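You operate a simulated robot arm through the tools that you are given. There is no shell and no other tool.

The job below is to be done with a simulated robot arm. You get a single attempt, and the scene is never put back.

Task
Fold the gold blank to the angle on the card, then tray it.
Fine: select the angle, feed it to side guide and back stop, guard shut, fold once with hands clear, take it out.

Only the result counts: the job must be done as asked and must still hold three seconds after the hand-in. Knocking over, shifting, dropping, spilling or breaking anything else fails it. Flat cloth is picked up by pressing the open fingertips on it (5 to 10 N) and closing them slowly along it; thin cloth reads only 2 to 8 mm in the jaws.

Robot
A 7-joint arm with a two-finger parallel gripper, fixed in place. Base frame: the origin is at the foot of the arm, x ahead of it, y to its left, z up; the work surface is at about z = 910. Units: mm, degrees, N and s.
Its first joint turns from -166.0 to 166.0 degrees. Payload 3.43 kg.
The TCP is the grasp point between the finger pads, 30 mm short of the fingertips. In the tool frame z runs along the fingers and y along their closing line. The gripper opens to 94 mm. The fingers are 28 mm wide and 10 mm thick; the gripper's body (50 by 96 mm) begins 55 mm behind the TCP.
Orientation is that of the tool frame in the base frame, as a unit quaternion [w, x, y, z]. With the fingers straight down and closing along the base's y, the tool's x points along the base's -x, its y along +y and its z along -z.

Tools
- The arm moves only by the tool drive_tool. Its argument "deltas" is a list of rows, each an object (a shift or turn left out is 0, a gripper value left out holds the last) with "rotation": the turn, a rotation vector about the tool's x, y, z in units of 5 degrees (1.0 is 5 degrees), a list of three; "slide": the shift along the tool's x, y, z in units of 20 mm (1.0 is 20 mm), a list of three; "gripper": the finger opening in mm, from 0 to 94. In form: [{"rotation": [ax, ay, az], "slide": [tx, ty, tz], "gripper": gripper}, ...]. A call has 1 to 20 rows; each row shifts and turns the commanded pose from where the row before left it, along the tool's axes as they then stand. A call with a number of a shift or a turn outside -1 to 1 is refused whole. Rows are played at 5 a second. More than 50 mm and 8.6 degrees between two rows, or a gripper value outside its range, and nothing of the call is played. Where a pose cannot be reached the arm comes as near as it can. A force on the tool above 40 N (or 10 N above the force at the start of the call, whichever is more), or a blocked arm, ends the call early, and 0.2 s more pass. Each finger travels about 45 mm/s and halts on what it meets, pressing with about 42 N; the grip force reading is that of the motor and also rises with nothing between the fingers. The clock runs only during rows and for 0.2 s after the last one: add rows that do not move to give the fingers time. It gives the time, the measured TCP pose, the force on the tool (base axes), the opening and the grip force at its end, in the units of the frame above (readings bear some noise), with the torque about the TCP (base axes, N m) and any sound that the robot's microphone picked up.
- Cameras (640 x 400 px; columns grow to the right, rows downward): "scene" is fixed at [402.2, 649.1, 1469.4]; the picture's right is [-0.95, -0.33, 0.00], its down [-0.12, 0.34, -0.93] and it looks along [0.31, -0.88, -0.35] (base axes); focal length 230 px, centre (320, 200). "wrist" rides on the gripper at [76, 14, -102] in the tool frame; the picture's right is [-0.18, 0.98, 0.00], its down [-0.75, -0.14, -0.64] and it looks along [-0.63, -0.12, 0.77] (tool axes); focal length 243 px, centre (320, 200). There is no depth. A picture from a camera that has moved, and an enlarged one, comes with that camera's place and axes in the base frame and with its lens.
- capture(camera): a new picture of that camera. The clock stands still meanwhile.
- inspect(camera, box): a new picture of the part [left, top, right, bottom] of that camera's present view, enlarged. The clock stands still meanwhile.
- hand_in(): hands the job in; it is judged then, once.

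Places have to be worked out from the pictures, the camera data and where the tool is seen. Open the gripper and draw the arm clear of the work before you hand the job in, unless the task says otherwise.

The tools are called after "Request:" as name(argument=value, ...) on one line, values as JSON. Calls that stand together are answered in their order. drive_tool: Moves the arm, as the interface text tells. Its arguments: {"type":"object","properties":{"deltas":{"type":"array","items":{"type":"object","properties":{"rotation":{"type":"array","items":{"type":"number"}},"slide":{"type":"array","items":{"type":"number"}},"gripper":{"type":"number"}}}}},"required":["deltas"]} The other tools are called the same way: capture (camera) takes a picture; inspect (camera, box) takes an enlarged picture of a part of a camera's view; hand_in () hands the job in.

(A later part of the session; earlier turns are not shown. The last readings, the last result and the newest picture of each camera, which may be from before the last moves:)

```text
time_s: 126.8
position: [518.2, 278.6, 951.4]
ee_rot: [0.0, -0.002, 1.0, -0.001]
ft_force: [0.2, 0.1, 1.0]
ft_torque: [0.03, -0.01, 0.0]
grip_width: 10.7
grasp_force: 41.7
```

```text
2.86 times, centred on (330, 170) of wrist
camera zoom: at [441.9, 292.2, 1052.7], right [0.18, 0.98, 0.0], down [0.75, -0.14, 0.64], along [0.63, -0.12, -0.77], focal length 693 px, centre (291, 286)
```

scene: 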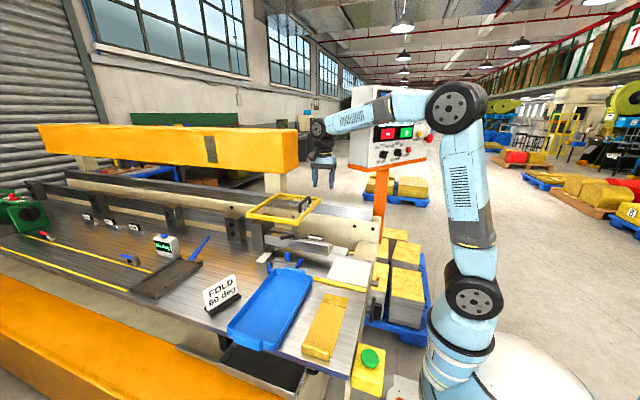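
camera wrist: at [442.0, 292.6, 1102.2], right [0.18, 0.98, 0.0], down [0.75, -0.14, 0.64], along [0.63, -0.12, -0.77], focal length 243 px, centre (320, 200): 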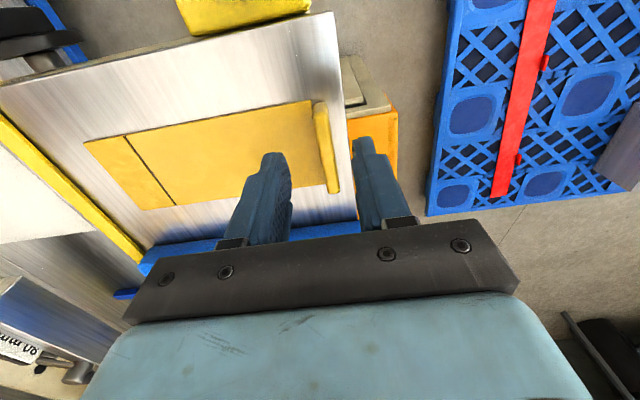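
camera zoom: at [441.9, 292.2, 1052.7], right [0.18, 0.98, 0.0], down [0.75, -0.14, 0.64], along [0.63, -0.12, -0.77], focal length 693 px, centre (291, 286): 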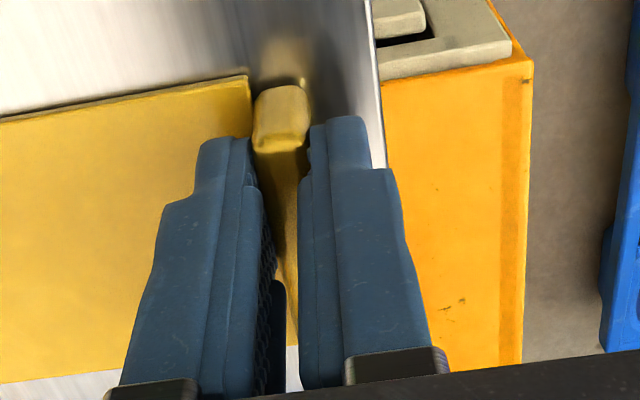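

Gripped at 10.7 mm. Lift 12 mm and check for droop.

Request:
drive_tool(deltas=[{"slide": [0, 0, -0.3]}, {"slide": [0, 0, -0.3]}, {}])

Request:
inspect(camera="scene", box=[290, 285, 390, 375])

Request:
inspect(camera="wrist", box=[40, 60, 360, 260])

```text
time_s: 127.6
position: [518.8, 277.7, 963.2]
ee_rot: [0.001, -0.002, 1.0, -0.001]
ft_force: [0.9, -0.3, -0.5]
ft_torque: [0.05, 0.01, 0.01]
grip_width: 10.7
grasp_force: 42.4
```

```text
4.44 times, centred on (340, 330) of scene
camera zoom: at [402.2, 649.1, 1469.4], right [-0.95, -0.33, 0.0], down [-0.12, 0.34, -0.93], along [0.31, -0.88, -0.35], focal length 1021 px, centre (231, -378)
```

zoom: 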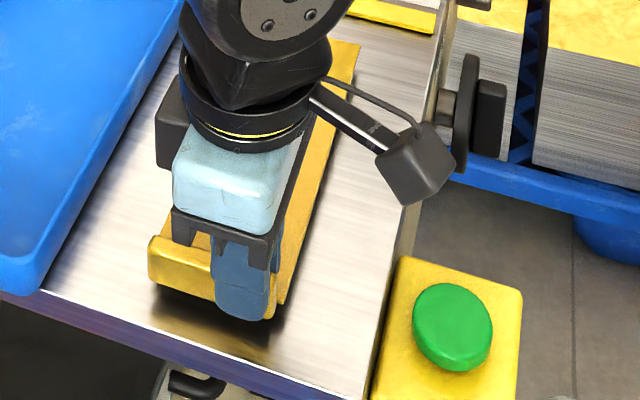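

```text
2.00 times, centred on (200, 160) of wrist
camera zoom: at [442.2, 292.0, 1064.4], right [0.18, 0.98, 0.0], down [0.75, -0.14, 0.64], along [0.63, -0.12, -0.77], focal length 485 px, centre (560, 280)
```

zoom: 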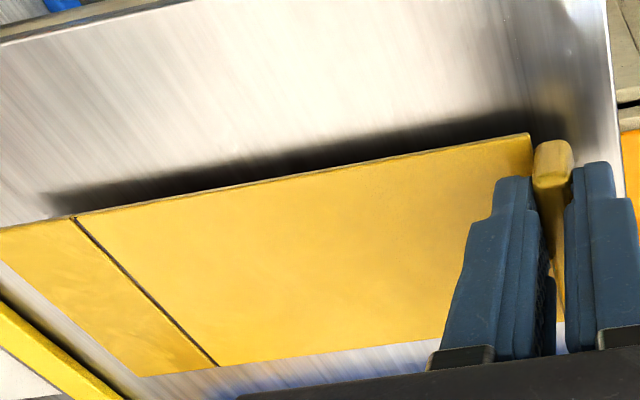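

Held well with only a slight droop. I'll raise another 10 mm (clear of the yellow bar), then travel −y along x≈518 in open space left of the beam.

Request:
drive_tool(deltas=[{"slide": [0, 0, -0.5]}, {"slide": [0, -0.8, 0]}, {"slide": [0, -0.9, 0]}, {"slide": [0, -0.9, 0]}, {"slide": [0, -0.9, 0]}, {"slide": [0, -0.9, 0]}, {"slide": [0, -0.9, 0]}, {"slide": [0, -0.9, 0]}, {"slide": [0, -0.9, 0]}, {"slide": [0, -0.9, 0]}, {"slide": [0, -0.9, 0]}, {"slide": [0, -0.9, 0]}, {}])

Request:
capture(camera="wrist")

Request:
capture(camera="scene")

Request:
inspect(camera="wrist", box=[40, 20, 360, 220])

```text
time_s: 130.4
position: [518.6, 81.3, 973.4]
ee_rot: [0.001, -0.002, 1.0, -0.001]
ft_force: [-0.7, -0.4, -0.7]
ft_torque: [0.06, 0.01, 0.03]
grip_width: 10.6
grasp_force: 41.8
```

```text
taken
camera wrist: at [442.5, 95.6, 1074.4], right [0.18, 0.98, 0.0], down [0.75, -0.14, 0.64], along [0.63, -0.12, -0.77], focal length 243 px, centre (320, 200)
```

wrist: 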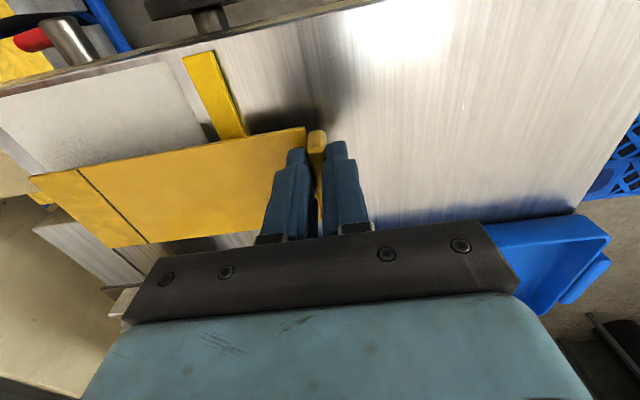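

```text
taken
```

scene: 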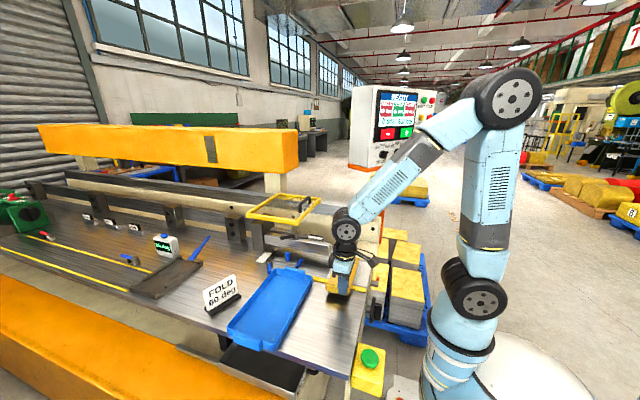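

```text
2.00 times, centred on (200, 120) of wrist
camera zoom: at [442.5, 95.6, 1074.4], right [0.18, 0.98, 0.0], down [0.75, -0.14, 0.64], along [0.63, -0.12, -0.77], focal length 485 px, centre (560, 360)
```

zoom: 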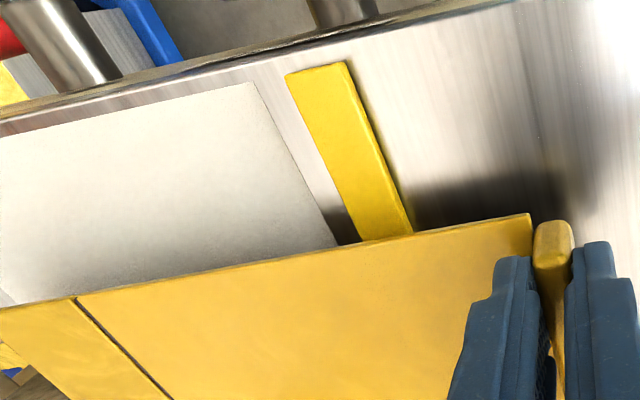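

Level within ~2 mm. Continue −y another 71 mm so the lip is inside the yellow bar (lip centre y≈10).

Request:
drive_tool(deltas=[{"slide": [0, -0.9, 0]}, {"slide": [0, -0.9, 0]}, {"slide": [0, -0.9, 0]}, {"slide": [0, -0.85, 0]}, {}])

Request:
capture(camera="wrist")

Request:
inspect(camera="scene", box=[280, 225, 400, 305])

Request:
inspect(camera="wrist", box=[180, 40, 400, 190])

```text
time_s: 131.6
position: [519.7, 11.5, 972.2]
ee_rot: [0.0, -0.001, 1.0, -0.001]
ft_force: [0.1, 0.1, -0.1]
ft_torque: [0.02, 0.0, 0.04]
grip_width: 10.7
grasp_force: 42.1
```

```text
taken
camera wrist: at [443.0, 25.2, 1074.4], right [0.18, 0.98, 0.0], down [0.75, -0.14, 0.64], along [0.63, -0.12, -0.77], focal length 243 px, centre (320, 200)
```

wrist: 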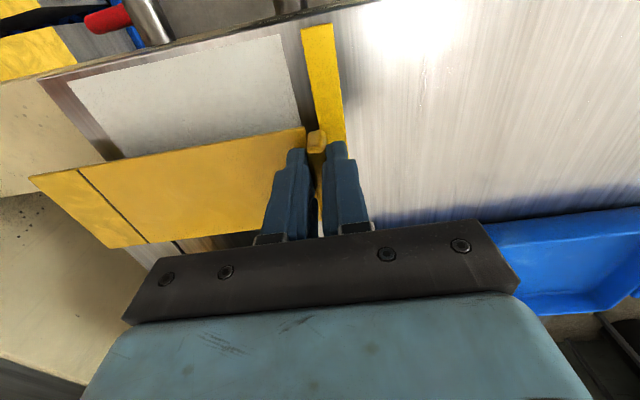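

```text
5.00 times, centred on (340, 265) of scene
camera zoom: at [402.2, 649.1, 1469.4], right [-0.95, -0.33, 0.0], down [-0.12, 0.34, -0.93], along [0.31, -0.88, -0.35], focal length 1148 px, centre (220, -125)
```

zoom: 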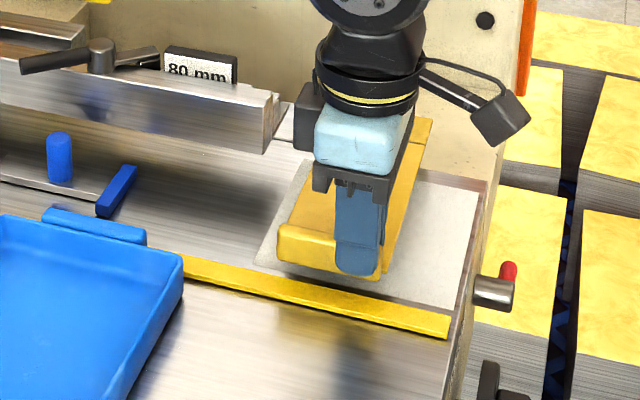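

```text
2.67 times, centred on (290, 115) of wrist
camera zoom: at [443.0, 25.2, 1074.4], right [0.18, 0.98, 0.0], down [0.75, -0.14, 0.64], along [0.63, -0.12, -0.77], focal length 647 px, centre (400, 427)
```

zoom: 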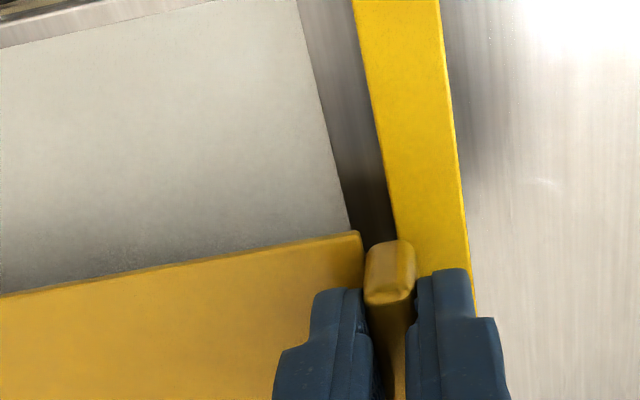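

The bar spans y≈12.5–30. I'll lower to blank-bottom z≈922 and slide +x under the raised clamp in stages.

Request:
drive_tool(deltas=[{"slide": [0, 0, 0.5]}, {"slide": [-0.7, 0, 0]}, {"slide": [-0.7, 0, 0]}, {"slide": [-0.7, 0, 0]}, {"slide": [-0.7, 0, 0]}, {"slide": [-0.7, 0, 0]}, {}])

Request:
capture(camera="wrist")

Request:
inspect(camera="scene", box=[260, 215, 380, 295])

Request:
inspect(camera="wrist", box=[40, 60, 360, 260])

```text
time_s: 133.2
position: [590.3, 11.5, 964.9]
ee_rot: [0.001, -0.001, 1.0, -0.001]
ft_force: [-0.6, 0.2, -0.9]
ft_torque: [0.02, 0.01, -0.01]
grip_width: 10.8
grasp_force: 41.4
```

```text
taken
camera wrist: at [513.4, 26.3, 1065.2], right [0.18, 0.98, 0.0], down [0.75, -0.14, 0.64], along [0.63, -0.12, -0.77], focal length 243 px, centre (320, 200)
```

wrist: 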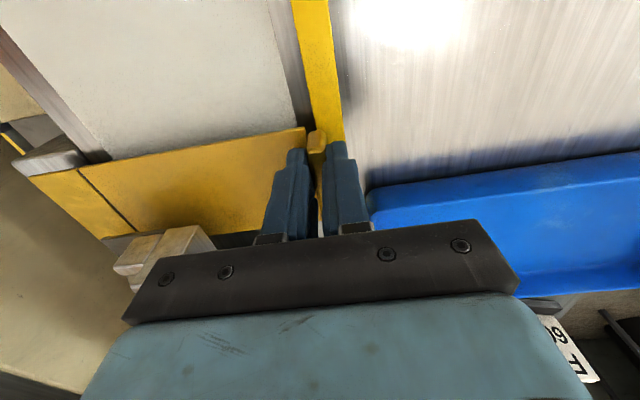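

```text
5.00 times, centred on (320, 255) of scene
camera zoom: at [402.2, 649.1, 1469.4], right [-0.95, -0.33, 0.0], down [-0.12, 0.34, -0.93], along [0.31, -0.88, -0.35], focal length 1148 px, centre (320, -75)
```

zoom: 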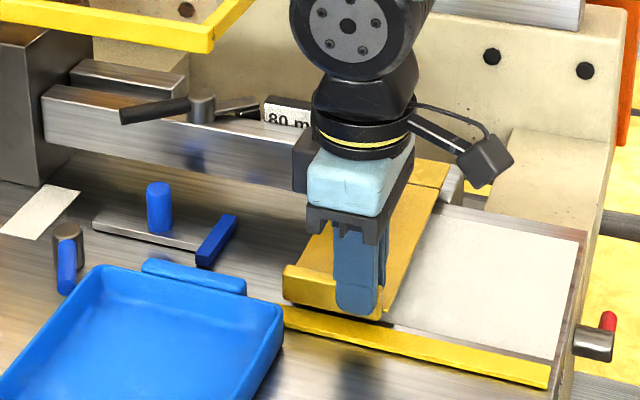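

```text
2.00 times, centred on (200, 160) of wrist
camera zoom: at [513.4, 26.3, 1065.2], right [0.18, 0.98, 0.0], down [0.75, -0.14, 0.64], along [0.63, -0.12, -0.77], focal length 485 px, centre (560, 280)
```

zoom: 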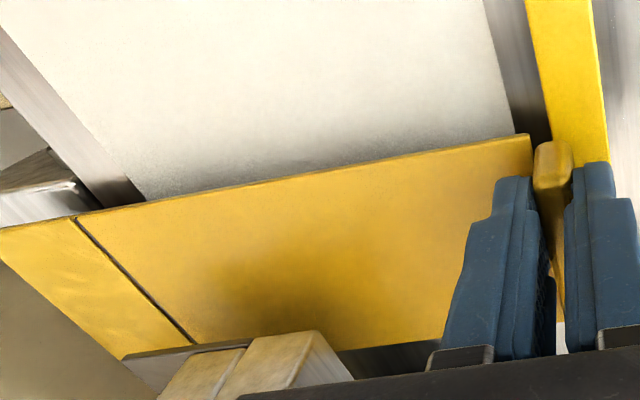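

No contact under the nose so far, and the scribe lies right at the slot. Continue +x about 56 mm to just short of the guide.

Request:
drive_tool(deltas=[{"slide": [-0.7, 0, 0]}, {"slide": [-0.7, 0, 0]}, {"slide": [-0.7, 0, 0]}, {"slide": [-0.7, 0, 0]}, {}])

Request:
capture(camera="wrist")

Request:
inspect(camera="scene", box=[255, 225, 355, 290])

Request:
inspect(camera="wrist", box=[40, 60, 360, 260])

```text
time_s: 134.4
position: [646.6, 11.5, 963.1]
ee_rot: [0.001, -0.001, 1.0, -0.001]
ft_force: [0.6, -1.0, -0.9]
ft_torque: [-0.01, 0.02, -0.02]
grip_width: 10.4
grasp_force: 41.5
```

```text
taken
camera wrist: at [569.5, 25.5, 1064.4], right [0.18, 0.98, 0.0], down [0.75, -0.14, 0.64], along [0.63, -0.12, -0.77], focal length 243 px, centre (320, 200)
```

wrist: 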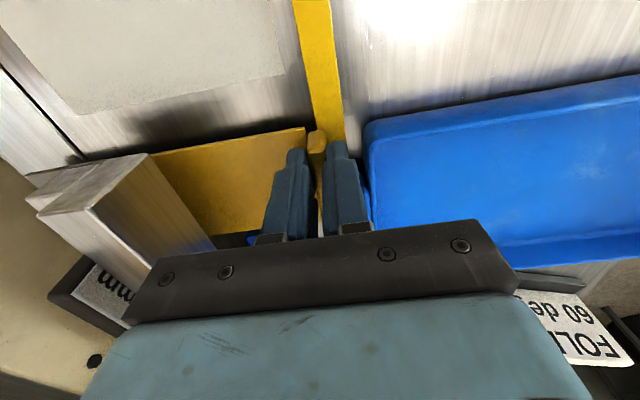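

```text
6.15 times, centred on (305, 258) of scene
camera zoom: at [402.2, 649.1, 1469.4], right [-0.95, -0.33, 0.0], down [-0.12, 0.34, -0.93], along [0.31, -0.88, -0.35], focal length 1413 px, centre (412, -154)
```

zoom: 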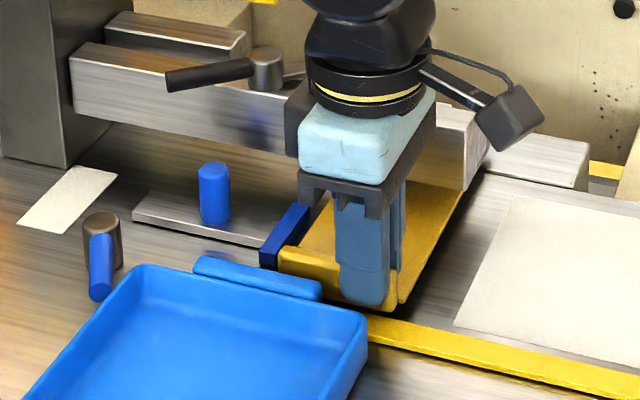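

```text
2.00 times, centred on (200, 160) of wrist
camera zoom: at [569.5, 25.5, 1064.4], right [0.18, 0.98, 0.0], down [0.75, -0.14, 0.64], along [0.63, -0.12, -0.77], focal length 485 px, centre (560, 280)
```

zoom: 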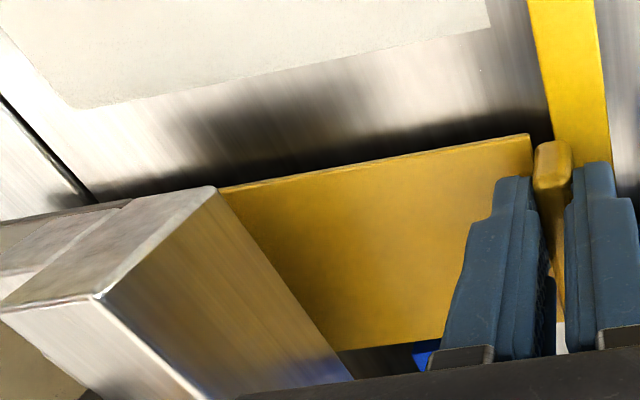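

The blank is just shy of the blue guide. Now −y 5.5 mm so the lip clears the yellow bar, then lower ~10 mm to just above the table, watching force.

Request:
drive_tool(deltas=[{"slide": [0, -0.15, 0]}, {"slide": [0, -0.13, 0]}, {"slide": [0, 0, 0.2]}, {"slide": [0, 0, 0.2]}, {"slide": [0, 0, 0.1]}, {}])

Request:
inspect(camera="scene", box=[285, 245, 345, 285])

Request:
inspect(camera="wrist", box=[180, 100, 400, 250])

```text
time_s: 135.8
position: [645.9, 6.1, 953.9]
ee_rot: [0.003, -0.002, 1.0, 0.0]
ft_force: [2.5, -2.5, 30.7]
ft_torque: [0.13, -0.13, -0.05]
grip_width: 10.3
grasp_force: 42.5
```

```text
10.00 times, centred on (315, 265) of scene
camera zoom: at [402.2, 649.1, 1469.4], right [-0.95, -0.33, 0.0], down [-0.12, 0.34, -0.93], along [0.31, -0.88, -0.35], focal length 2297 px, centre (370, -450)
```

zoom: 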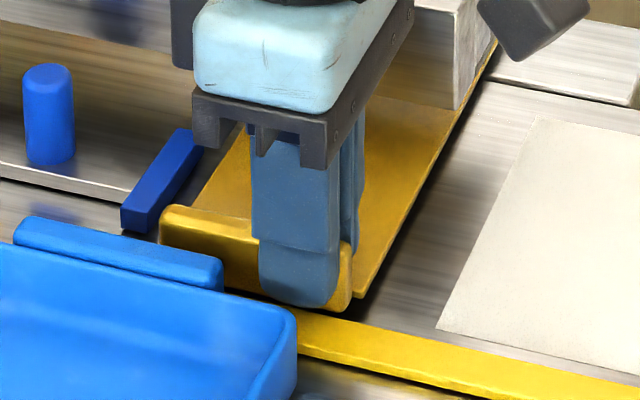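

```text
2.67 times, centred on (290, 175) of wrist
camera zoom: at [569.0, 20.1, 1055.7], right [0.18, 0.98, 0.0], down [0.75, -0.14, 0.65], along [0.63, -0.12, -0.76], focal length 647 px, centre (400, 267)
```

zoom: 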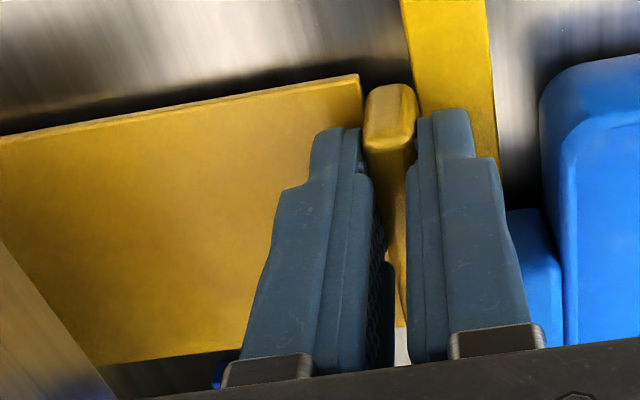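

The vertical contact (30 N) is at the +y fingertip resting on the yellow bar (bar top ≈ z 924), not the blank. I'll lift 1.2 mm, and then feel for the back stop by creeping −y in 1 mm steps.

Request:
drive_tool(deltas=[{"slide": [0, 0, -0.1]}, {}, {}])

Request:
drive_tool(deltas=[{"slide": [0, -0.05, 0]}, {"slide": [0, -0.05, 0]}, {}])

```text
time_s: 136.6
position: [644.7, 6.2, 954.6]
ee_rot: [-0.001, -0.002, 1.0, -0.001]
ft_force: [-0.5, 0.6, 1.6]
ft_torque: [0.03, -0.07, 0.01]
grip_width: 10.6
grasp_force: 42.0
```

```text
time_s: 137.4
position: [646.1, 4.4, 954.7]
ee_rot: [0.001, -0.002, 1.0, -0.001]
ft_force: [0.1, -1.0, -0.7]
ft_torque: [0.05, 0.01, -0.02]
grip_width: 11.0
grasp_force: 42.4
```

No contact yet at lip y=4.4. Creep further −y in 1 mm steps.

Request:
drive_tool(deltas=[{"slide": [0, -0.05, 0]}, {"slide": [0, -0.05, 0]}, {"slide": [0, -0.05, 0]}, {}])

Request:
drive_tool(deltas=[{"slide": [0, -0.05, 0]}, {"slide": [0, -0.05, 0]}, {"slide": [0, -0.05, 0]}, {}])

Request:
inspect(camera="wrist", box=[0, 60, 240, 210])

Request:
inspect(camera="scene", box=[285, 245, 345, 285])

```text
time_s: 138.4
position: [645.2, 1.7, 955.2]
ee_rot: [0.001, -0.002, 1.0, -0.001]
ft_force: [0.8, -0.1, -1.1]
ft_torque: [0.04, 0.02, 0.01]
grip_width: 10.6
grasp_force: 42.3
```

```text
time_s: 139.4
position: [646.2, -1.6, 954.4]
ee_rot: [0.001, -0.001, 1.0, -0.001]
ft_force: [0.2, 1.1, -1.4]
ft_torque: [0.05, 0.03, 0.03]
grip_width: 10.6
grasp_force: 41.7
```

```text
2.67 times, centred on (120, 135) of wrist
camera zoom: at [569.2, 12.1, 1056.9], right [0.18, 0.98, 0.0], down [0.75, -0.14, 0.64], along [0.63, -0.12, -0.77], focal length 647 px, centre (853, 373)
```

zoom: 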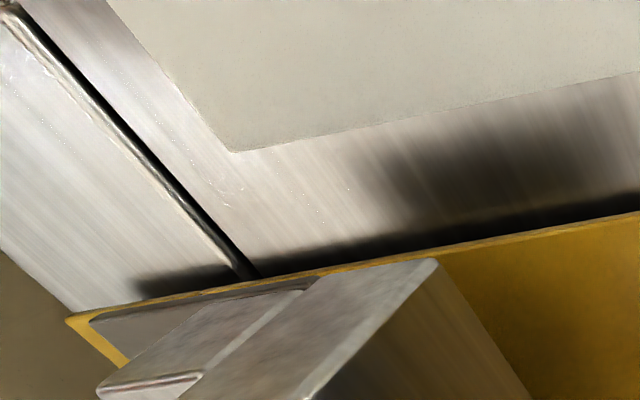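

```text
10.00 times, centred on (315, 265) of scene
camera zoom: at [402.2, 649.1, 1469.4], right [-0.95, -0.33, 0.0], down [-0.12, 0.34, -0.93], along [0.31, -0.88, -0.35], focal length 2297 px, centre (370, -450)
```

zoom: 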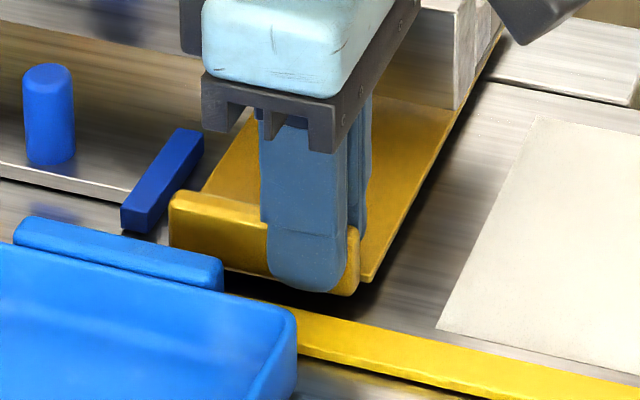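

No stop felt yet at lip y=−1.6. The wrist view shows the blank's far corner on the leaf; I'll zoom in there to measure how deep it is versus the slot and leaf edge.

Request:
inspect(camera="wrist", box=[0, 140, 120, 220])

Request:
inspect(camera="wrist", box=[0, 100, 100, 200])

```text
5.00 times, centred on (60, 180) of wrist
camera zoom: at [569.2, 12.1, 1056.9], right [0.18, 0.98, 0.0], down [0.75, -0.14, 0.64], along [0.63, -0.12, -0.77], focal length 1213 px, centre (1620, 300)
```

zoom: 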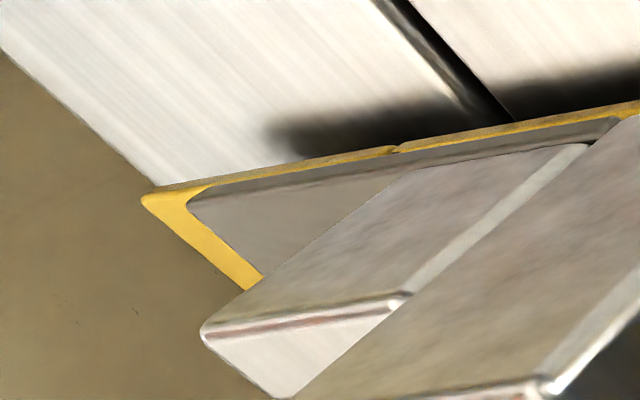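

```text
4.00 times, centred on (50, 150) of wrist
camera zoom: at [569.2, 12.1, 1056.9], right [0.18, 0.98, 0.0], down [0.75, -0.14, 0.64], along [0.63, -0.12, -0.77], focal length 970 px, centre (1400, 400)
```

zoom: 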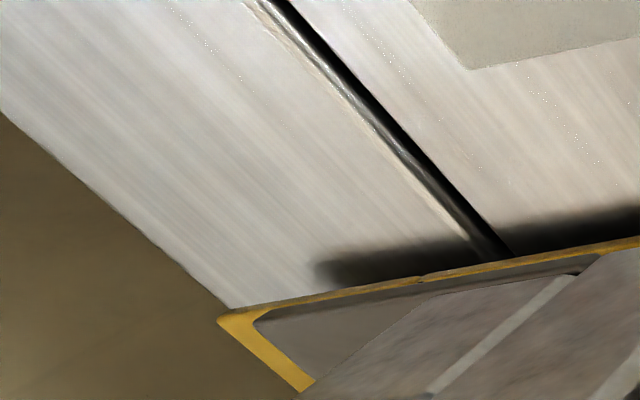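

The scribe is now a few mm past the slot and nothing has blocked the far edge. I'll test lowering here to see whether it was the lip (not the finger) that touched the yellow bar earlier.

Request:
drive_tool(deltas=[{"slide": [0, 0, 0.05]}, {"slide": [0, 0, 0.05]}, {"slide": [0, 0, 0.05]}, {}])

Request:
inspect(camera="wrist", box=[0, 140, 120, 220])

```text
time_s: 140.4
position: [646.4, -3.0, 951.6]
ee_rot: [0.001, -0.001, 1.0, -0.001]
ft_force: [0.2, 0.1, 0.4]
ft_torque: [0.04, 0.01, 0.0]
grip_width: 10.5
grasp_force: 41.8
```

```text
5.00 times, centred on (60, 180) of wrist
camera zoom: at [569.3, 12.0, 1054.0], right [0.18, 0.98, 0.0], down [0.75, -0.14, 0.64], along [0.63, -0.12, -0.77], focal length 1213 px, centre (1620, 300)
```

zoom: 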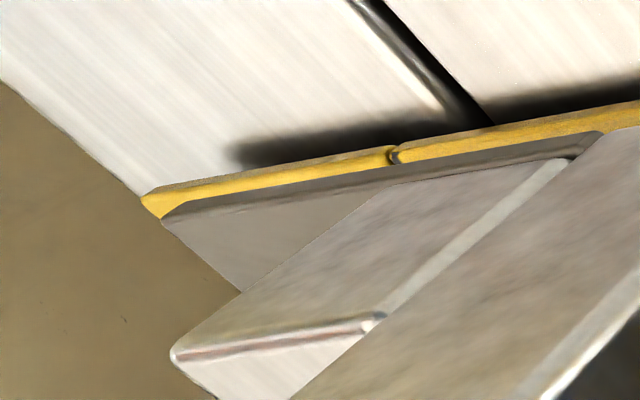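

It lowered freely to the table level, so the bar is low and it was the lip that touched it. Now creep further −y to feel for a back stop.

Request:
drive_tool(deltas=[{"slide": [0, -0.05, 0]}, {"slide": [0, -0.05, 0]}, {"slide": [0, -0.05, 0]}, {}])

Request:
drive_tool(deltas=[{"slide": [0, -0.05, 0]}, {"slide": [0, -0.05, 0]}, {"slide": [0, -0.05, 0]}, {}])

Request:
inspect(camera="wrist", box=[0, 140, 120, 220])

```text
time_s: 141.4
position: [644.8, -4.9, 951.8]
ee_rot: [0.001, -0.001, 1.0, 0.0]
ft_force: [0.1, -0.5, 0.2]
ft_torque: [0.03, 0.01, -0.03]
grip_width: 10.7
grasp_force: 42.4
```

```text
time_s: 142.4
position: [645.6, -7.7, 952.0]
ee_rot: [0.002, -0.001, 1.0, -0.001]
ft_force: [-0.2, -0.3, -0.1]
ft_torque: [0.04, 0.04, -0.02]
grip_width: 10.8
grasp_force: 41.9
```

```text
5.00 times, centred on (60, 180) of wrist
camera zoom: at [569.2, 6.2, 1053.8], right [0.18, 0.98, 0.0], down [0.75, -0.14, 0.64], along [0.63, -0.12, -0.77], focal length 1213 px, centre (1620, 300)
```

zoom: 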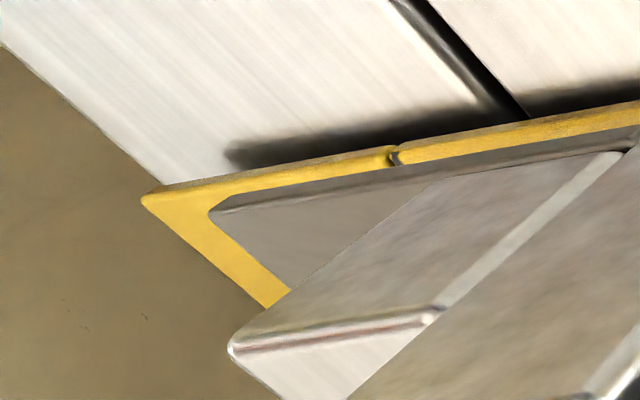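

Nothing blocks the far edge even well past the fold slot. The raised yellow bar behind the lip sits exactly where, with the lip's outer face against it, the groove falls on the slot — it is likely the back stop. I'll draw back +y in small steps and feel for lip contact.

Request:
drive_tool(deltas=[{"slide": [0, 0.1, 0]}, {"slide": [0, 0.1, 0]}, {"slide": [0, 0.1, 0]}, {"slide": [0, 0.1, 0]}, {"slide": [0, 0.1, 0]}, {}])

Request:
drive_tool(deltas=[{"slide": [0, 0.05, 0]}, {}])

Request:
drive_tool(deltas=[{"slide": [0, 0.05, 0]}, {}])

Request:
drive_tool(deltas=[{"slide": [0, 0.05, 0]}, {}])

```text
time_s: 143.8
position: [645.6, 2.6, 951.5]
ee_rot: [0.001, -0.002, 1.0, -0.001]
ft_force: [0.4, 0.4, -0.8]
ft_torque: [-0.01, -0.01, -0.03]
grip_width: 10.6
grasp_force: 41.7
```

```text
time_s: 144.4
position: [645.5, 3.1, 952.0]
ee_rot: [0.0, -0.002, 1.0, -0.001]
ft_force: [0.9, 0.0, -0.1]
ft_torque: [0.06, 0.0, -0.02]
grip_width: 11.0
grasp_force: 42.3
```

```text
time_s: 145.0
position: [645.2, 2.9, 952.0]
ee_rot: [0.001, -0.002, 1.0, -0.001]
ft_force: [0.7, -0.1, -1.5]
ft_torque: [0.01, 0.02, -0.01]
grip_width: 10.6
grasp_force: 41.8
```

```text
time_s: 145.6
position: [646.4, 6.1, 951.9]
ee_rot: [0.001, -0.003, 1.0, -0.001]
ft_force: [-0.5, 0.2, -0.9]
ft_torque: [0.05, -0.01, 0.0]
grip_width: 10.7
grasp_force: 42.3
```

Commanded lip y is now ≈4.9 with no contact yet. Continue in 0.6 mm steps.

Request:
drive_tool(deltas=[{"slide": [0, 0.03, 0]}, {}, {}])

Request:
drive_tool(deltas=[{"slide": [0, 0.03, 0]}, {}, {}])

Request:
drive_tool(deltas=[{"slide": [0, 0.03, 0]}, {}, {}])

```text
time_s: 146.4
position: [645.2, 5.4, 951.6]
ee_rot: [0.002, -0.001, 1.0, 0.0]
ft_force: [0.3, -1.6, 0.4]
ft_torque: [-0.02, -0.05, -0.09]
grip_width: 10.8
grasp_force: 41.8
```

```text
time_s: 147.2
position: [645.7, 5.8, 953.0]
ee_rot: [0.002, 0.0, 1.0, -0.001]
ft_force: [0.3, -6.2, -1.5]
ft_torque: [-0.22, 0.0, -0.21]
grip_width: 10.8
grasp_force: 42.2
```

```text
time_s: 148.0
position: [646.0, 6.1, 952.2]
ee_rot: [0.002, -0.001, 1.0, -0.001]
ft_force: [0.9, -14.2, -1.5]
ft_torque: [-0.53, 0.01, -0.23]
grip_width: 10.6
grasp_force: 41.6
```

Clear contact: the lip meets the yellow bar at lip y≈5.4 (−1.6, −6, −14 N over the last steps), which puts the groove exactly at the fold slot — that's the back stop. I'll ease off 1 mm and feed +x to the side guide in small steps.

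Request:
drive_tool(deltas=[{"slide": [0, -0.06, 0]}, {"slide": [-0.1, 0, 0]}, {"slide": [-0.1, 0, 0]}, {"slide": [-0.1, 0, 0]}, {}])

Request:
drive_tool(deltas=[{"slide": [-0.05, 0, 0]}, {"slide": [-0.05, 0, 0]}, {}])

Request:
inspect(camera="scene", box=[285, 245, 345, 285])

```text
time_s: 149.2
position: [652.2, 6.8, 952.3]
ee_rot: [0.0, -0.002, 1.0, -0.001]
ft_force: [-1.1, -4.7, 0.3]
ft_torque: [-0.16, 0.03, -0.18]
grip_width: 10.4
grasp_force: 42.1
```

```text
time_s: 150.0
position: [653.0, 5.9, 952.9]
ee_rot: [0.0, -0.002, 1.0, 0.0]
ft_force: [-1.1, -4.3, -2.0]
ft_torque: [-0.13, 0.09, -0.2]
grip_width: 10.5
grasp_force: 41.9
```

```text
10.00 times, centred on (315, 265) of scene
camera zoom: at [402.2, 649.1, 1469.4], right [-0.95, -0.33, 0.0], down [-0.12, 0.34, -0.93], along [0.31, -0.88, -0.35], focal length 2297 px, centre (370, -450)
```

zoom: 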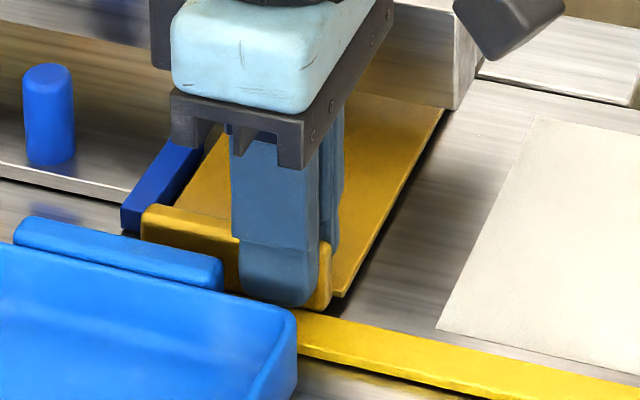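

Very close to the guide now. Continue in 1 mm steps +x.

Request:
drive_tool(deltas=[{"slide": [-0.05, 0, 0]}, {}])

Request:
drive_tool(deltas=[{"slide": [-0.05, 0, 0]}, {}])

Request:
drive_tool(deltas=[{"slide": [-0.05, 0, 0]}, {}])

Request:
drive_tool(deltas=[{"slide": [-0.05, 0, 0]}, {}])

```text
time_s: 150.6
position: [655.0, 7.6, 953.0]
ee_rot: [0.0, -0.002, 1.0, -0.002]
ft_force: [-1.3, -4.6, -0.7]
ft_torque: [-0.18, 0.08, -0.17]
grip_width: 10.8
grasp_force: 42.1
```

```text
time_s: 151.2
position: [655.7, 6.2, 951.4]
ee_rot: [0.001, -0.001, 1.0, -0.001]
ft_force: [-1.6, -4.5, -1.7]
ft_torque: [-0.13, 0.08, -0.18]
grip_width: 10.6
grasp_force: 42.5
```

```text
time_s: 151.8
position: [656.9, 5.9, 953.3]
ee_rot: [0.001, -0.001, 1.0, -0.001]
ft_force: [-1.6, -3.4, -0.1]
ft_torque: [-0.15, 0.06, -0.16]
grip_width: 10.5
grasp_force: 41.8
```

```text
time_s: 152.4
position: [658.7, 5.5, 952.5]
ee_rot: [0.001, -0.002, 1.0, 0.0]
ft_force: [-0.2, -2.8, -0.8]
ft_torque: [-0.01, 0.07, -0.15]
grip_width: 10.7
grasp_force: 41.8
```

No guide contact yet at x≈657.8. I'll check the view, then continue in 1 mm steps.

Request:
drive_tool(deltas=[{"slide": [-0.05, 0, 0]}, {}])

Request:
drive_tool(deltas=[{"slide": [-0.05, 0, 0]}, {}])

Request:
inspect(camera="scene", box=[285, 245, 345, 285])

Request:
inspect(camera="wrist", box=[220, 120, 400, 250])

```text
time_s: 153.0
position: [658.6, 5.9, 952.4]
ee_rot: [0.0, -0.002, 1.0, -0.001]
ft_force: [-4.2, -1.0, -0.3]
ft_torque: [-0.03, 0.16, -0.23]
grip_width: 10.8
grasp_force: 42.1
```

```text
time_s: 153.6
position: [658.5, 5.4, 952.5]
ee_rot: [0.0, -0.001, 1.0, -0.001]
ft_force: [-12.6, -1.8, 0.1]
ft_torque: [-0.07, 0.45, -0.32]
grip_width: 10.8
grasp_force: 41.7
```

```text
10.00 times, centred on (315, 265) of scene
camera zoom: at [402.2, 649.1, 1469.4], right [-0.95, -0.33, 0.0], down [-0.12, 0.34, -0.93], along [0.31, -0.88, -0.35], focal length 2297 px, centre (370, -450)
```

zoom: 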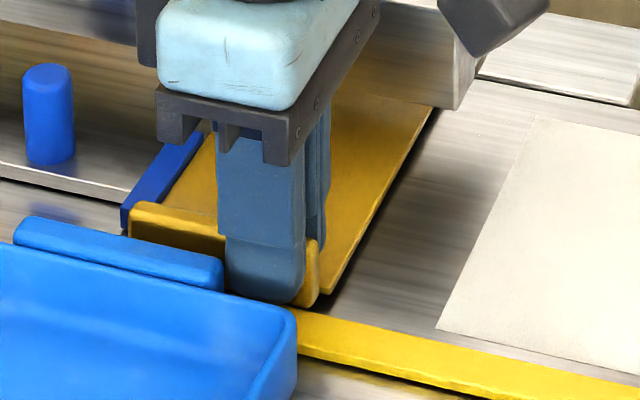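

```text
3.08 times, centred on (310, 185) of wrist
camera zoom: at [582.5, 19.8, 1054.1], right [0.18, 0.98, 0.0], down [0.75, -0.14, 0.64], along [0.63, -0.12, -0.77], focal length 746 px, centre (351, 246)
```

zoom: 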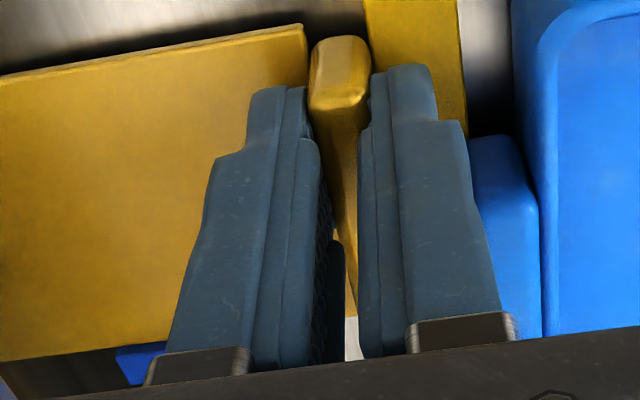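

Guide contact is felt (Fx −12.6 N, acting near the guide's end), with the lip at the stop. I'll relax x slightly, open the fingers a little to release, and raise clear.

Request:
drive_tool(deltas=[{"slide": [0.04, 0, 0]}, {"slide": [0, 0.02, 0]}, {"gripper": 13}, {"gripper": 15}, {"gripper": 16}, {}, {}])

Request:
inspect(camera="wrist", box=[220, 120, 400, 250])

Request:
inspect(camera="scene", box=[285, 245, 345, 285])

```text
time_s: 155.2
position: [658.8, 5.8, 952.5]
ee_rot: [0.002, -0.002, 1.0, 0.0]
ft_force: [0.7, 0.1, 1.0]
ft_torque: [0.03, 0.0, -0.01]
grip_width: 16.1
grasp_force: 0.1
```

```text
3.08 times, centred on (310, 185) of wrist
camera zoom: at [582.7, 20.2, 1054.0], right [0.18, 0.98, 0.0], down [0.75, -0.14, 0.64], along [0.63, -0.12, -0.77], focal length 746 px, centre (351, 246)
```

zoom: 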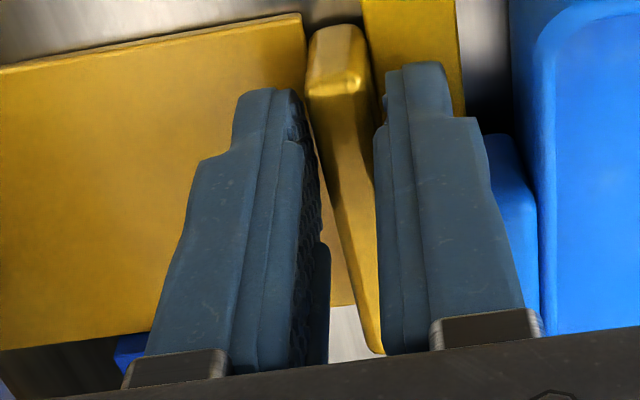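

```text
10.00 times, centred on (315, 265) of scene
camera zoom: at [402.2, 649.1, 1469.4], right [-0.95, -0.33, 0.0], down [-0.12, 0.34, -0.93], along [0.31, -0.88, -0.35], focal length 2297 px, centre (370, -450)
```

zoom: 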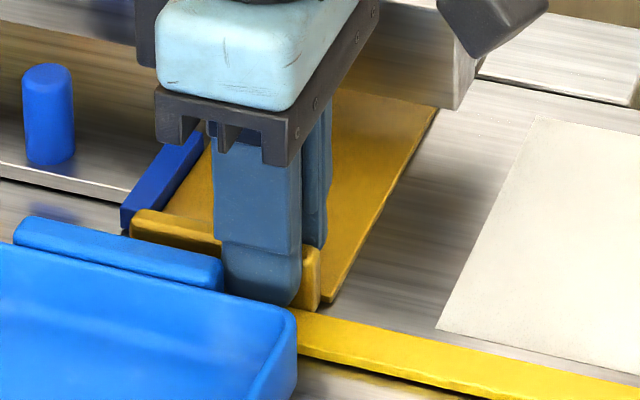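

Released; the blank sits on the table. Raise straight up 80 mm and look at the blank's seating.

Request:
drive_tool(deltas=[{"slide": [0, 0, -0.5]}, {"slide": [0, 0, -0.9]}, {"slide": [0, 0, -0.9]}, {"slide": [0, 0, -0.9]}, {"slide": [0, 0, -0.9]}])

Request:
capture(camera="wrist")

Request:
inspect(camera="wrist", box=[120, 100, 400, 250])

Request:
inspect(camera="scene", box=[280, 240, 350, 290])

```text
time_s: 156.4
position: [658.6, 7.1, 1034.6]
ee_rot: [0.001, -0.002, 1.0, 0.0]
ft_force: [0.2, -0.2, -0.1]
ft_torque: [0.0, -0.01, -0.01]
grip_width: 15.9
grasp_force: 0.2
```

```text
taken
camera wrist: at [582.5, 20.1, 1136.2], right [0.18, 0.98, 0.0], down [0.75, -0.14, 0.64], along [0.63, -0.12, -0.77], focal length 243 px, centre (320, 200)
```

wrist: 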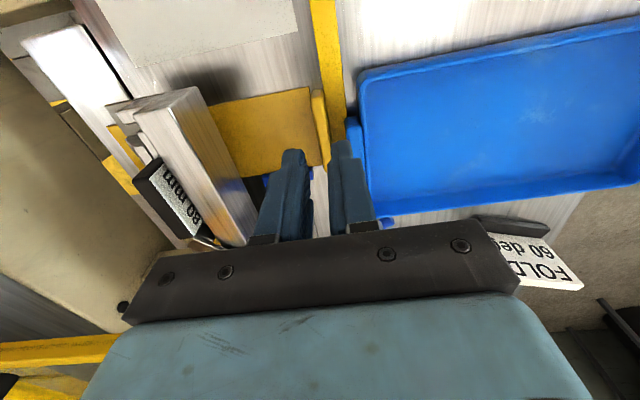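

```text
2.29 times, centred on (260, 175) of wrist
camera zoom: at [582.5, 20.1, 1136.2], right [0.18, 0.98, 0.0], down [0.75, -0.14, 0.64], along [0.63, -0.12, -0.77], focal length 555 px, centre (457, 257)
```

zoom: 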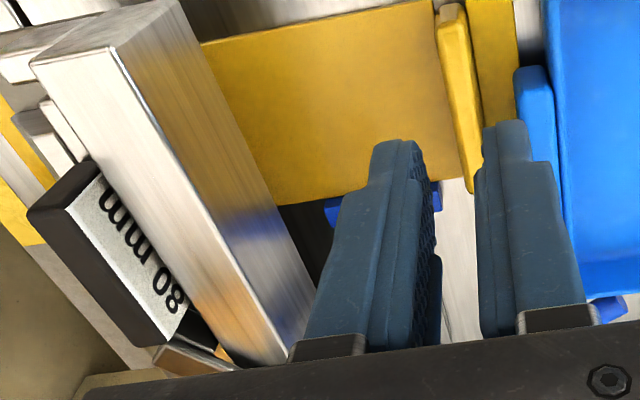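

```text
8.00 times, centred on (315, 265) of scene
camera zoom: at [402.2, 649.1, 1469.4], right [-0.95, -0.33, 0.0], down [-0.12, 0.34, -0.93], along [0.31, -0.88, -0.35], focal length 1837 px, centre (360, -320)
```

zoom: 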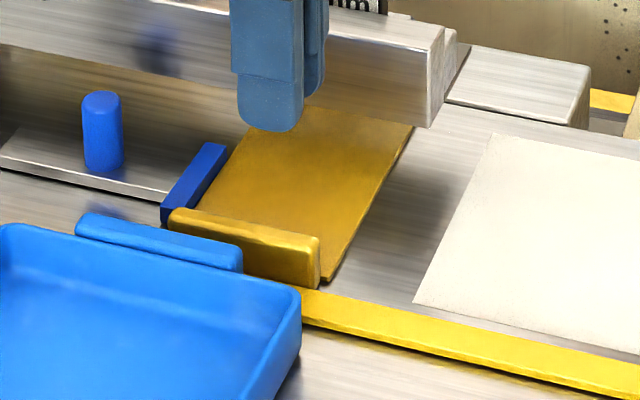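

I'll zoom in tightly on the guide/blank interface and the flange on the leaf.

Request:
inspect(camera="scene", box=[295, 252, 325, 275])

Request:
inspect(camera="wrist", box=[40, 60, 200, 240])

Request:
inspect(camera="wrist", box=[90, 90, 170, 150])

Request:
inspect(camera="wrist", box=[240, 80, 360, 200])

```text
16.00 times, centred on (310, 264) of scene
camera zoom: at [402.2, 649.1, 1469.4], right [-0.95, -0.33, 0.0], down [-0.12, 0.34, -0.93], along [0.31, -0.88, -0.35], focal length 3675 px, centre (480, -816)
```

zoom: 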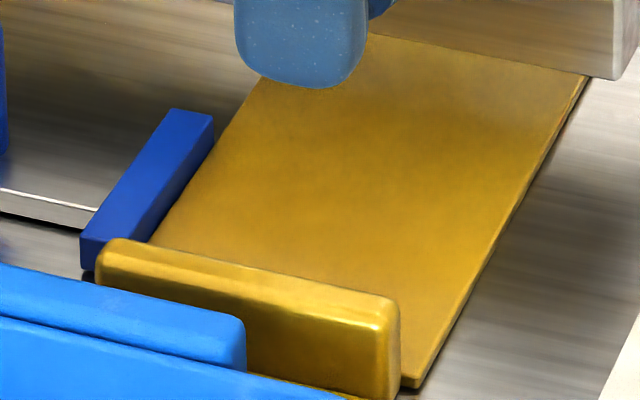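

```text
2.22 times, centred on (120, 150) of wrist
camera zoom: at [582.5, 20.1, 1136.2], right [0.18, 0.98, 0.0], down [0.75, -0.14, 0.64], along [0.63, -0.12, -0.77], focal length 539 px, centre (764, 311)
```

zoom: 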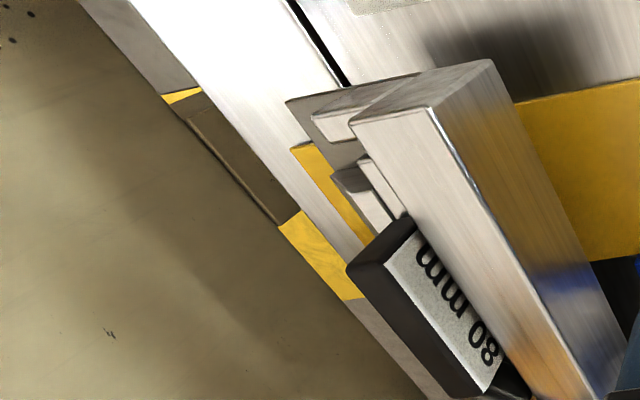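

```text
6.67 times, centred on (130, 120) of wrist
camera zoom: at [582.5, 20.1, 1136.2], right [0.18, 0.98, 0.0], down [0.75, -0.14, 0.64], along [0.63, -0.12, -0.77], focal length 1618 px, centre (1587, 733)
```

zoom: 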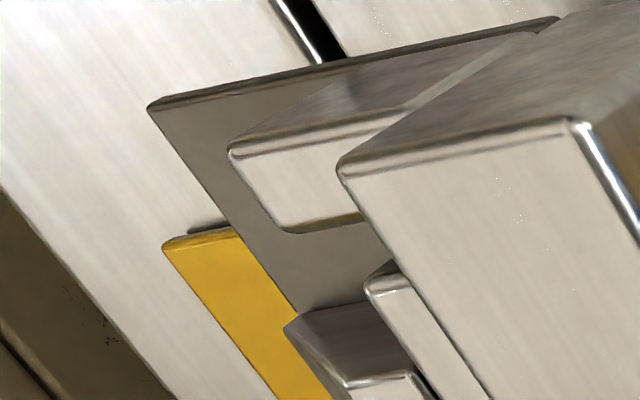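

```text
3.33 times, centred on (300, 140) of wrist
camera zoom: at [582.5, 20.1, 1136.2], right [0.18, 0.98, 0.0], down [0.75, -0.14, 0.64], along [0.63, -0.12, -0.77], focal length 809 px, centre (387, 400)
```

zoom: 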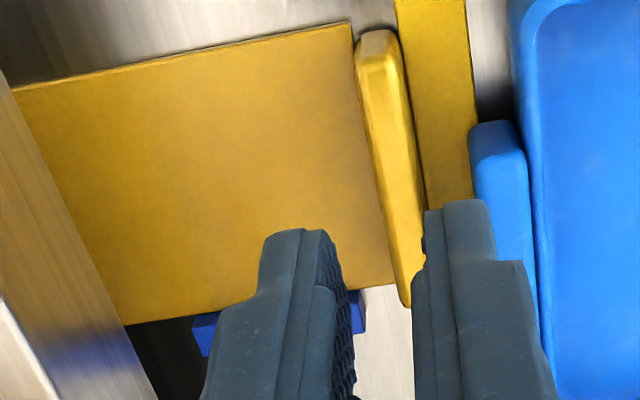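

The far edge is at y≈−199.8 and the −x edge at x≈639.7: groove on the fold slot, +x edge at the guide, lip at the bar. Now I'll rise and rotate to fetch the guard handle (near x≈785) and shut the guard.

Request:
drive_tool(deltas=[{"slide": [0, 0, -0.95], "gripper": 16}, {"slide": [0, 0, -0.95]}, {"slide": [0, 0, -0.95]}, {"slide": [0, 0, -0.95]}, {"slide": [0, 0, -0.95]}, {"slide": [0, 0, -0.95]}, {"slide": [0, 0, -0.95]}, {"slide": [0, 0, -0.95]}, {"slide": [0, 0, -0.95]}, {"slide": [0, 0, -0.95]}])

Request:
drive_tool(deltas=[{"rotation": [0, 0, 1]}, {"rotation": [0, 0, 1]}, {"rotation": [0, 0, 1]}, {"rotation": [0, 0, 1]}, {"rotation": [0, 0, 1]}, {"rotation": [0, 0, 1]}, {"rotation": [0, 0, 1]}, {"rotation": [0, 0, 1]}, {"rotation": [0, 0, 1]}, {"rotation": [0, 0, 1]}, {"rotation": [0, 0, 1]}, {"rotation": [0, 0, 1]}, {"rotation": [0, 0, 1]}, {"rotation": [0, 0, 1]}, {"rotation": [0, 0, 1]}, {"rotation": [0, 0, 1]}, {"rotation": [0, 0, 1]}, {"rotation": [0, 0, 1]}])

Request:
drive_tool(deltas=[{"slide": [-0.92, 0.527, 0], "gripper": 70}, {"slide": [-0.92, 0.527, 0]}, {"slide": [-0.92, 0.527, 0]}, {"slide": [-0.92, 0.527, 0]}, {"slide": [-0.92, 0.527, 0]}, {"slide": [-0.92, 0.527, 0]}, {"slide": [-0.92, 0.527, 0]}, {"slide": [-0.92, 0.527, 0]}, {"slide": [-0.92, 0.527, 0]}, {"slide": [-0.92, 0.527, 0]}, {"slide": [-0.92, 0.527, 0]}, {"slide": [-0.92, 0.527, 0]}])

Request:
capture(camera="wrist")

Request:
inspect(camera="scene", box=[240, 165, 380, 255])

```text
time_s: 158.6
position: [659.6, 7.7, 1223.4]
ee_rot: [0.0, -0.002, 1.0, -0.001]
ft_force: [0.1, 0.6, 0.2]
ft_torque: [0.04, 0.0, -0.01]
grip_width: 15.9
grasp_force: 0.0
```

```text
time_s: 162.4
position: [658.1, 6.2, 1224.2]
ee_rot: [0.002, 0.706, 0.708, 0.0]
ft_force: [0.1, 1.2, 0.5]
ft_torque: [-0.01, 0.01, -0.01]
grip_width: 15.8
grasp_force: 0.1
```

```text
time_s: 165.0
position: [785.9, -212.3, 1224.9]
ee_rot: [0.001, 0.706, 0.708, 0.0]
ft_force: [-0.6, 1.0, -0.4]
ft_torque: [-0.03, -0.03, 0.0]
grip_width: 70.0
grasp_force: 0.1
```

```text
taken
camera wrist: at [799.2, -137.5, 1326.5], right [0.98, -0.18, 0.0], down [-0.14, -0.75, 0.64], along [-0.12, -0.63, -0.77], focal length 243 px, centre (320, 200)
```

wrist: 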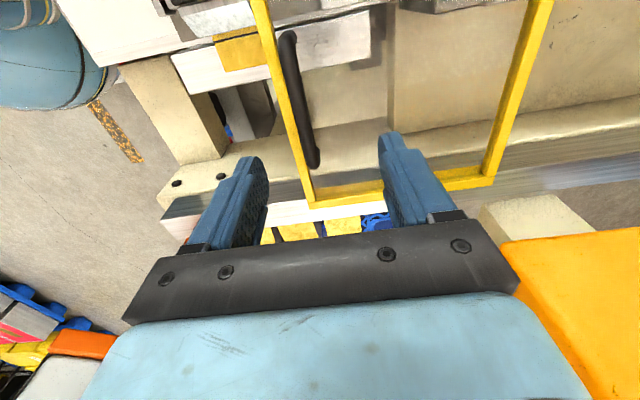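

```text
4.44 times, centred on (310, 210) of scene
camera zoom: at [402.2, 649.1, 1469.4], right [-0.95, -0.33, 0.0], down [-0.12, 0.34, -0.93], along [0.31, -0.88, -0.35], focal length 1021 px, centre (364, 156)
```

zoom: 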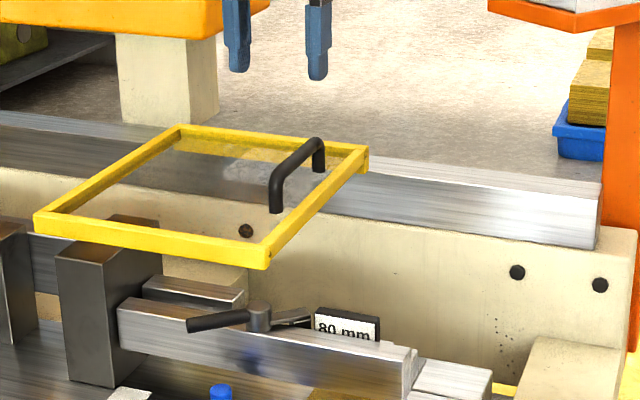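

The handle now appears at x≈767 rather than 785, so the guard may be drifting by itself. I'll idle for a few seconds and compare to learn if it self-closes.

Request:
drive_tool(deltas=[{}, {}, {}, {}, {}, {}, {}, {}, {}, {}, {}, {}, {}, {}, {}])

Request:
inspect(camera="scene", box=[240, 165, 380, 255])

Request:
capture(camera="wrist")

```text
time_s: 168.2
position: [784.7, -213.5, 1224.7]
ee_rot: [0.001, 0.705, 0.709, -0.001]
ft_force: [-0.2, -0.6, -0.9]
ft_torque: [-0.02, 0.01, 0.01]
grip_width: 69.9
grasp_force: 0.1
```

```text
4.44 times, centred on (310, 210) of scene
camera zoom: at [402.2, 649.1, 1469.4], right [-0.95, -0.33, 0.0], down [-0.12, 0.34, -0.93], along [0.31, -0.88, -0.35], focal length 1021 px, centre (364, 156)
```

zoom: 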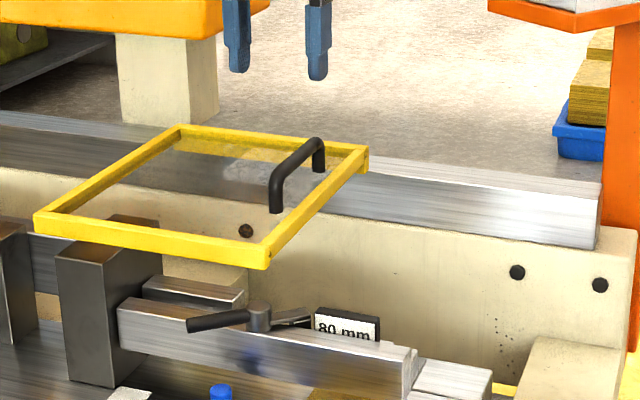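

```text
taken
camera wrist: at [799.2, -137.5, 1326.4], right [0.98, -0.18, 0.0], down [-0.14, -0.75, 0.64], along [-0.12, -0.63, -0.77], focal length 243 px, centre (320, 200)
```

wrist: 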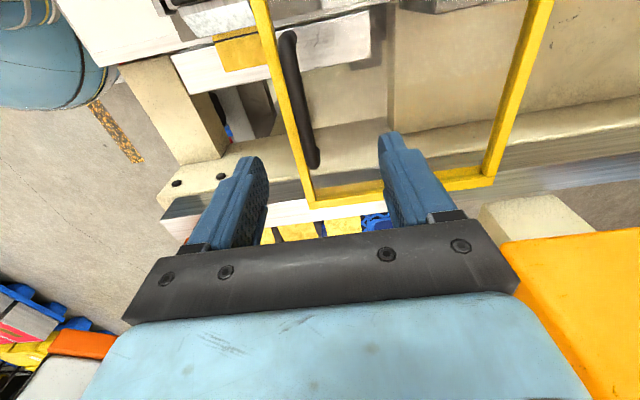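

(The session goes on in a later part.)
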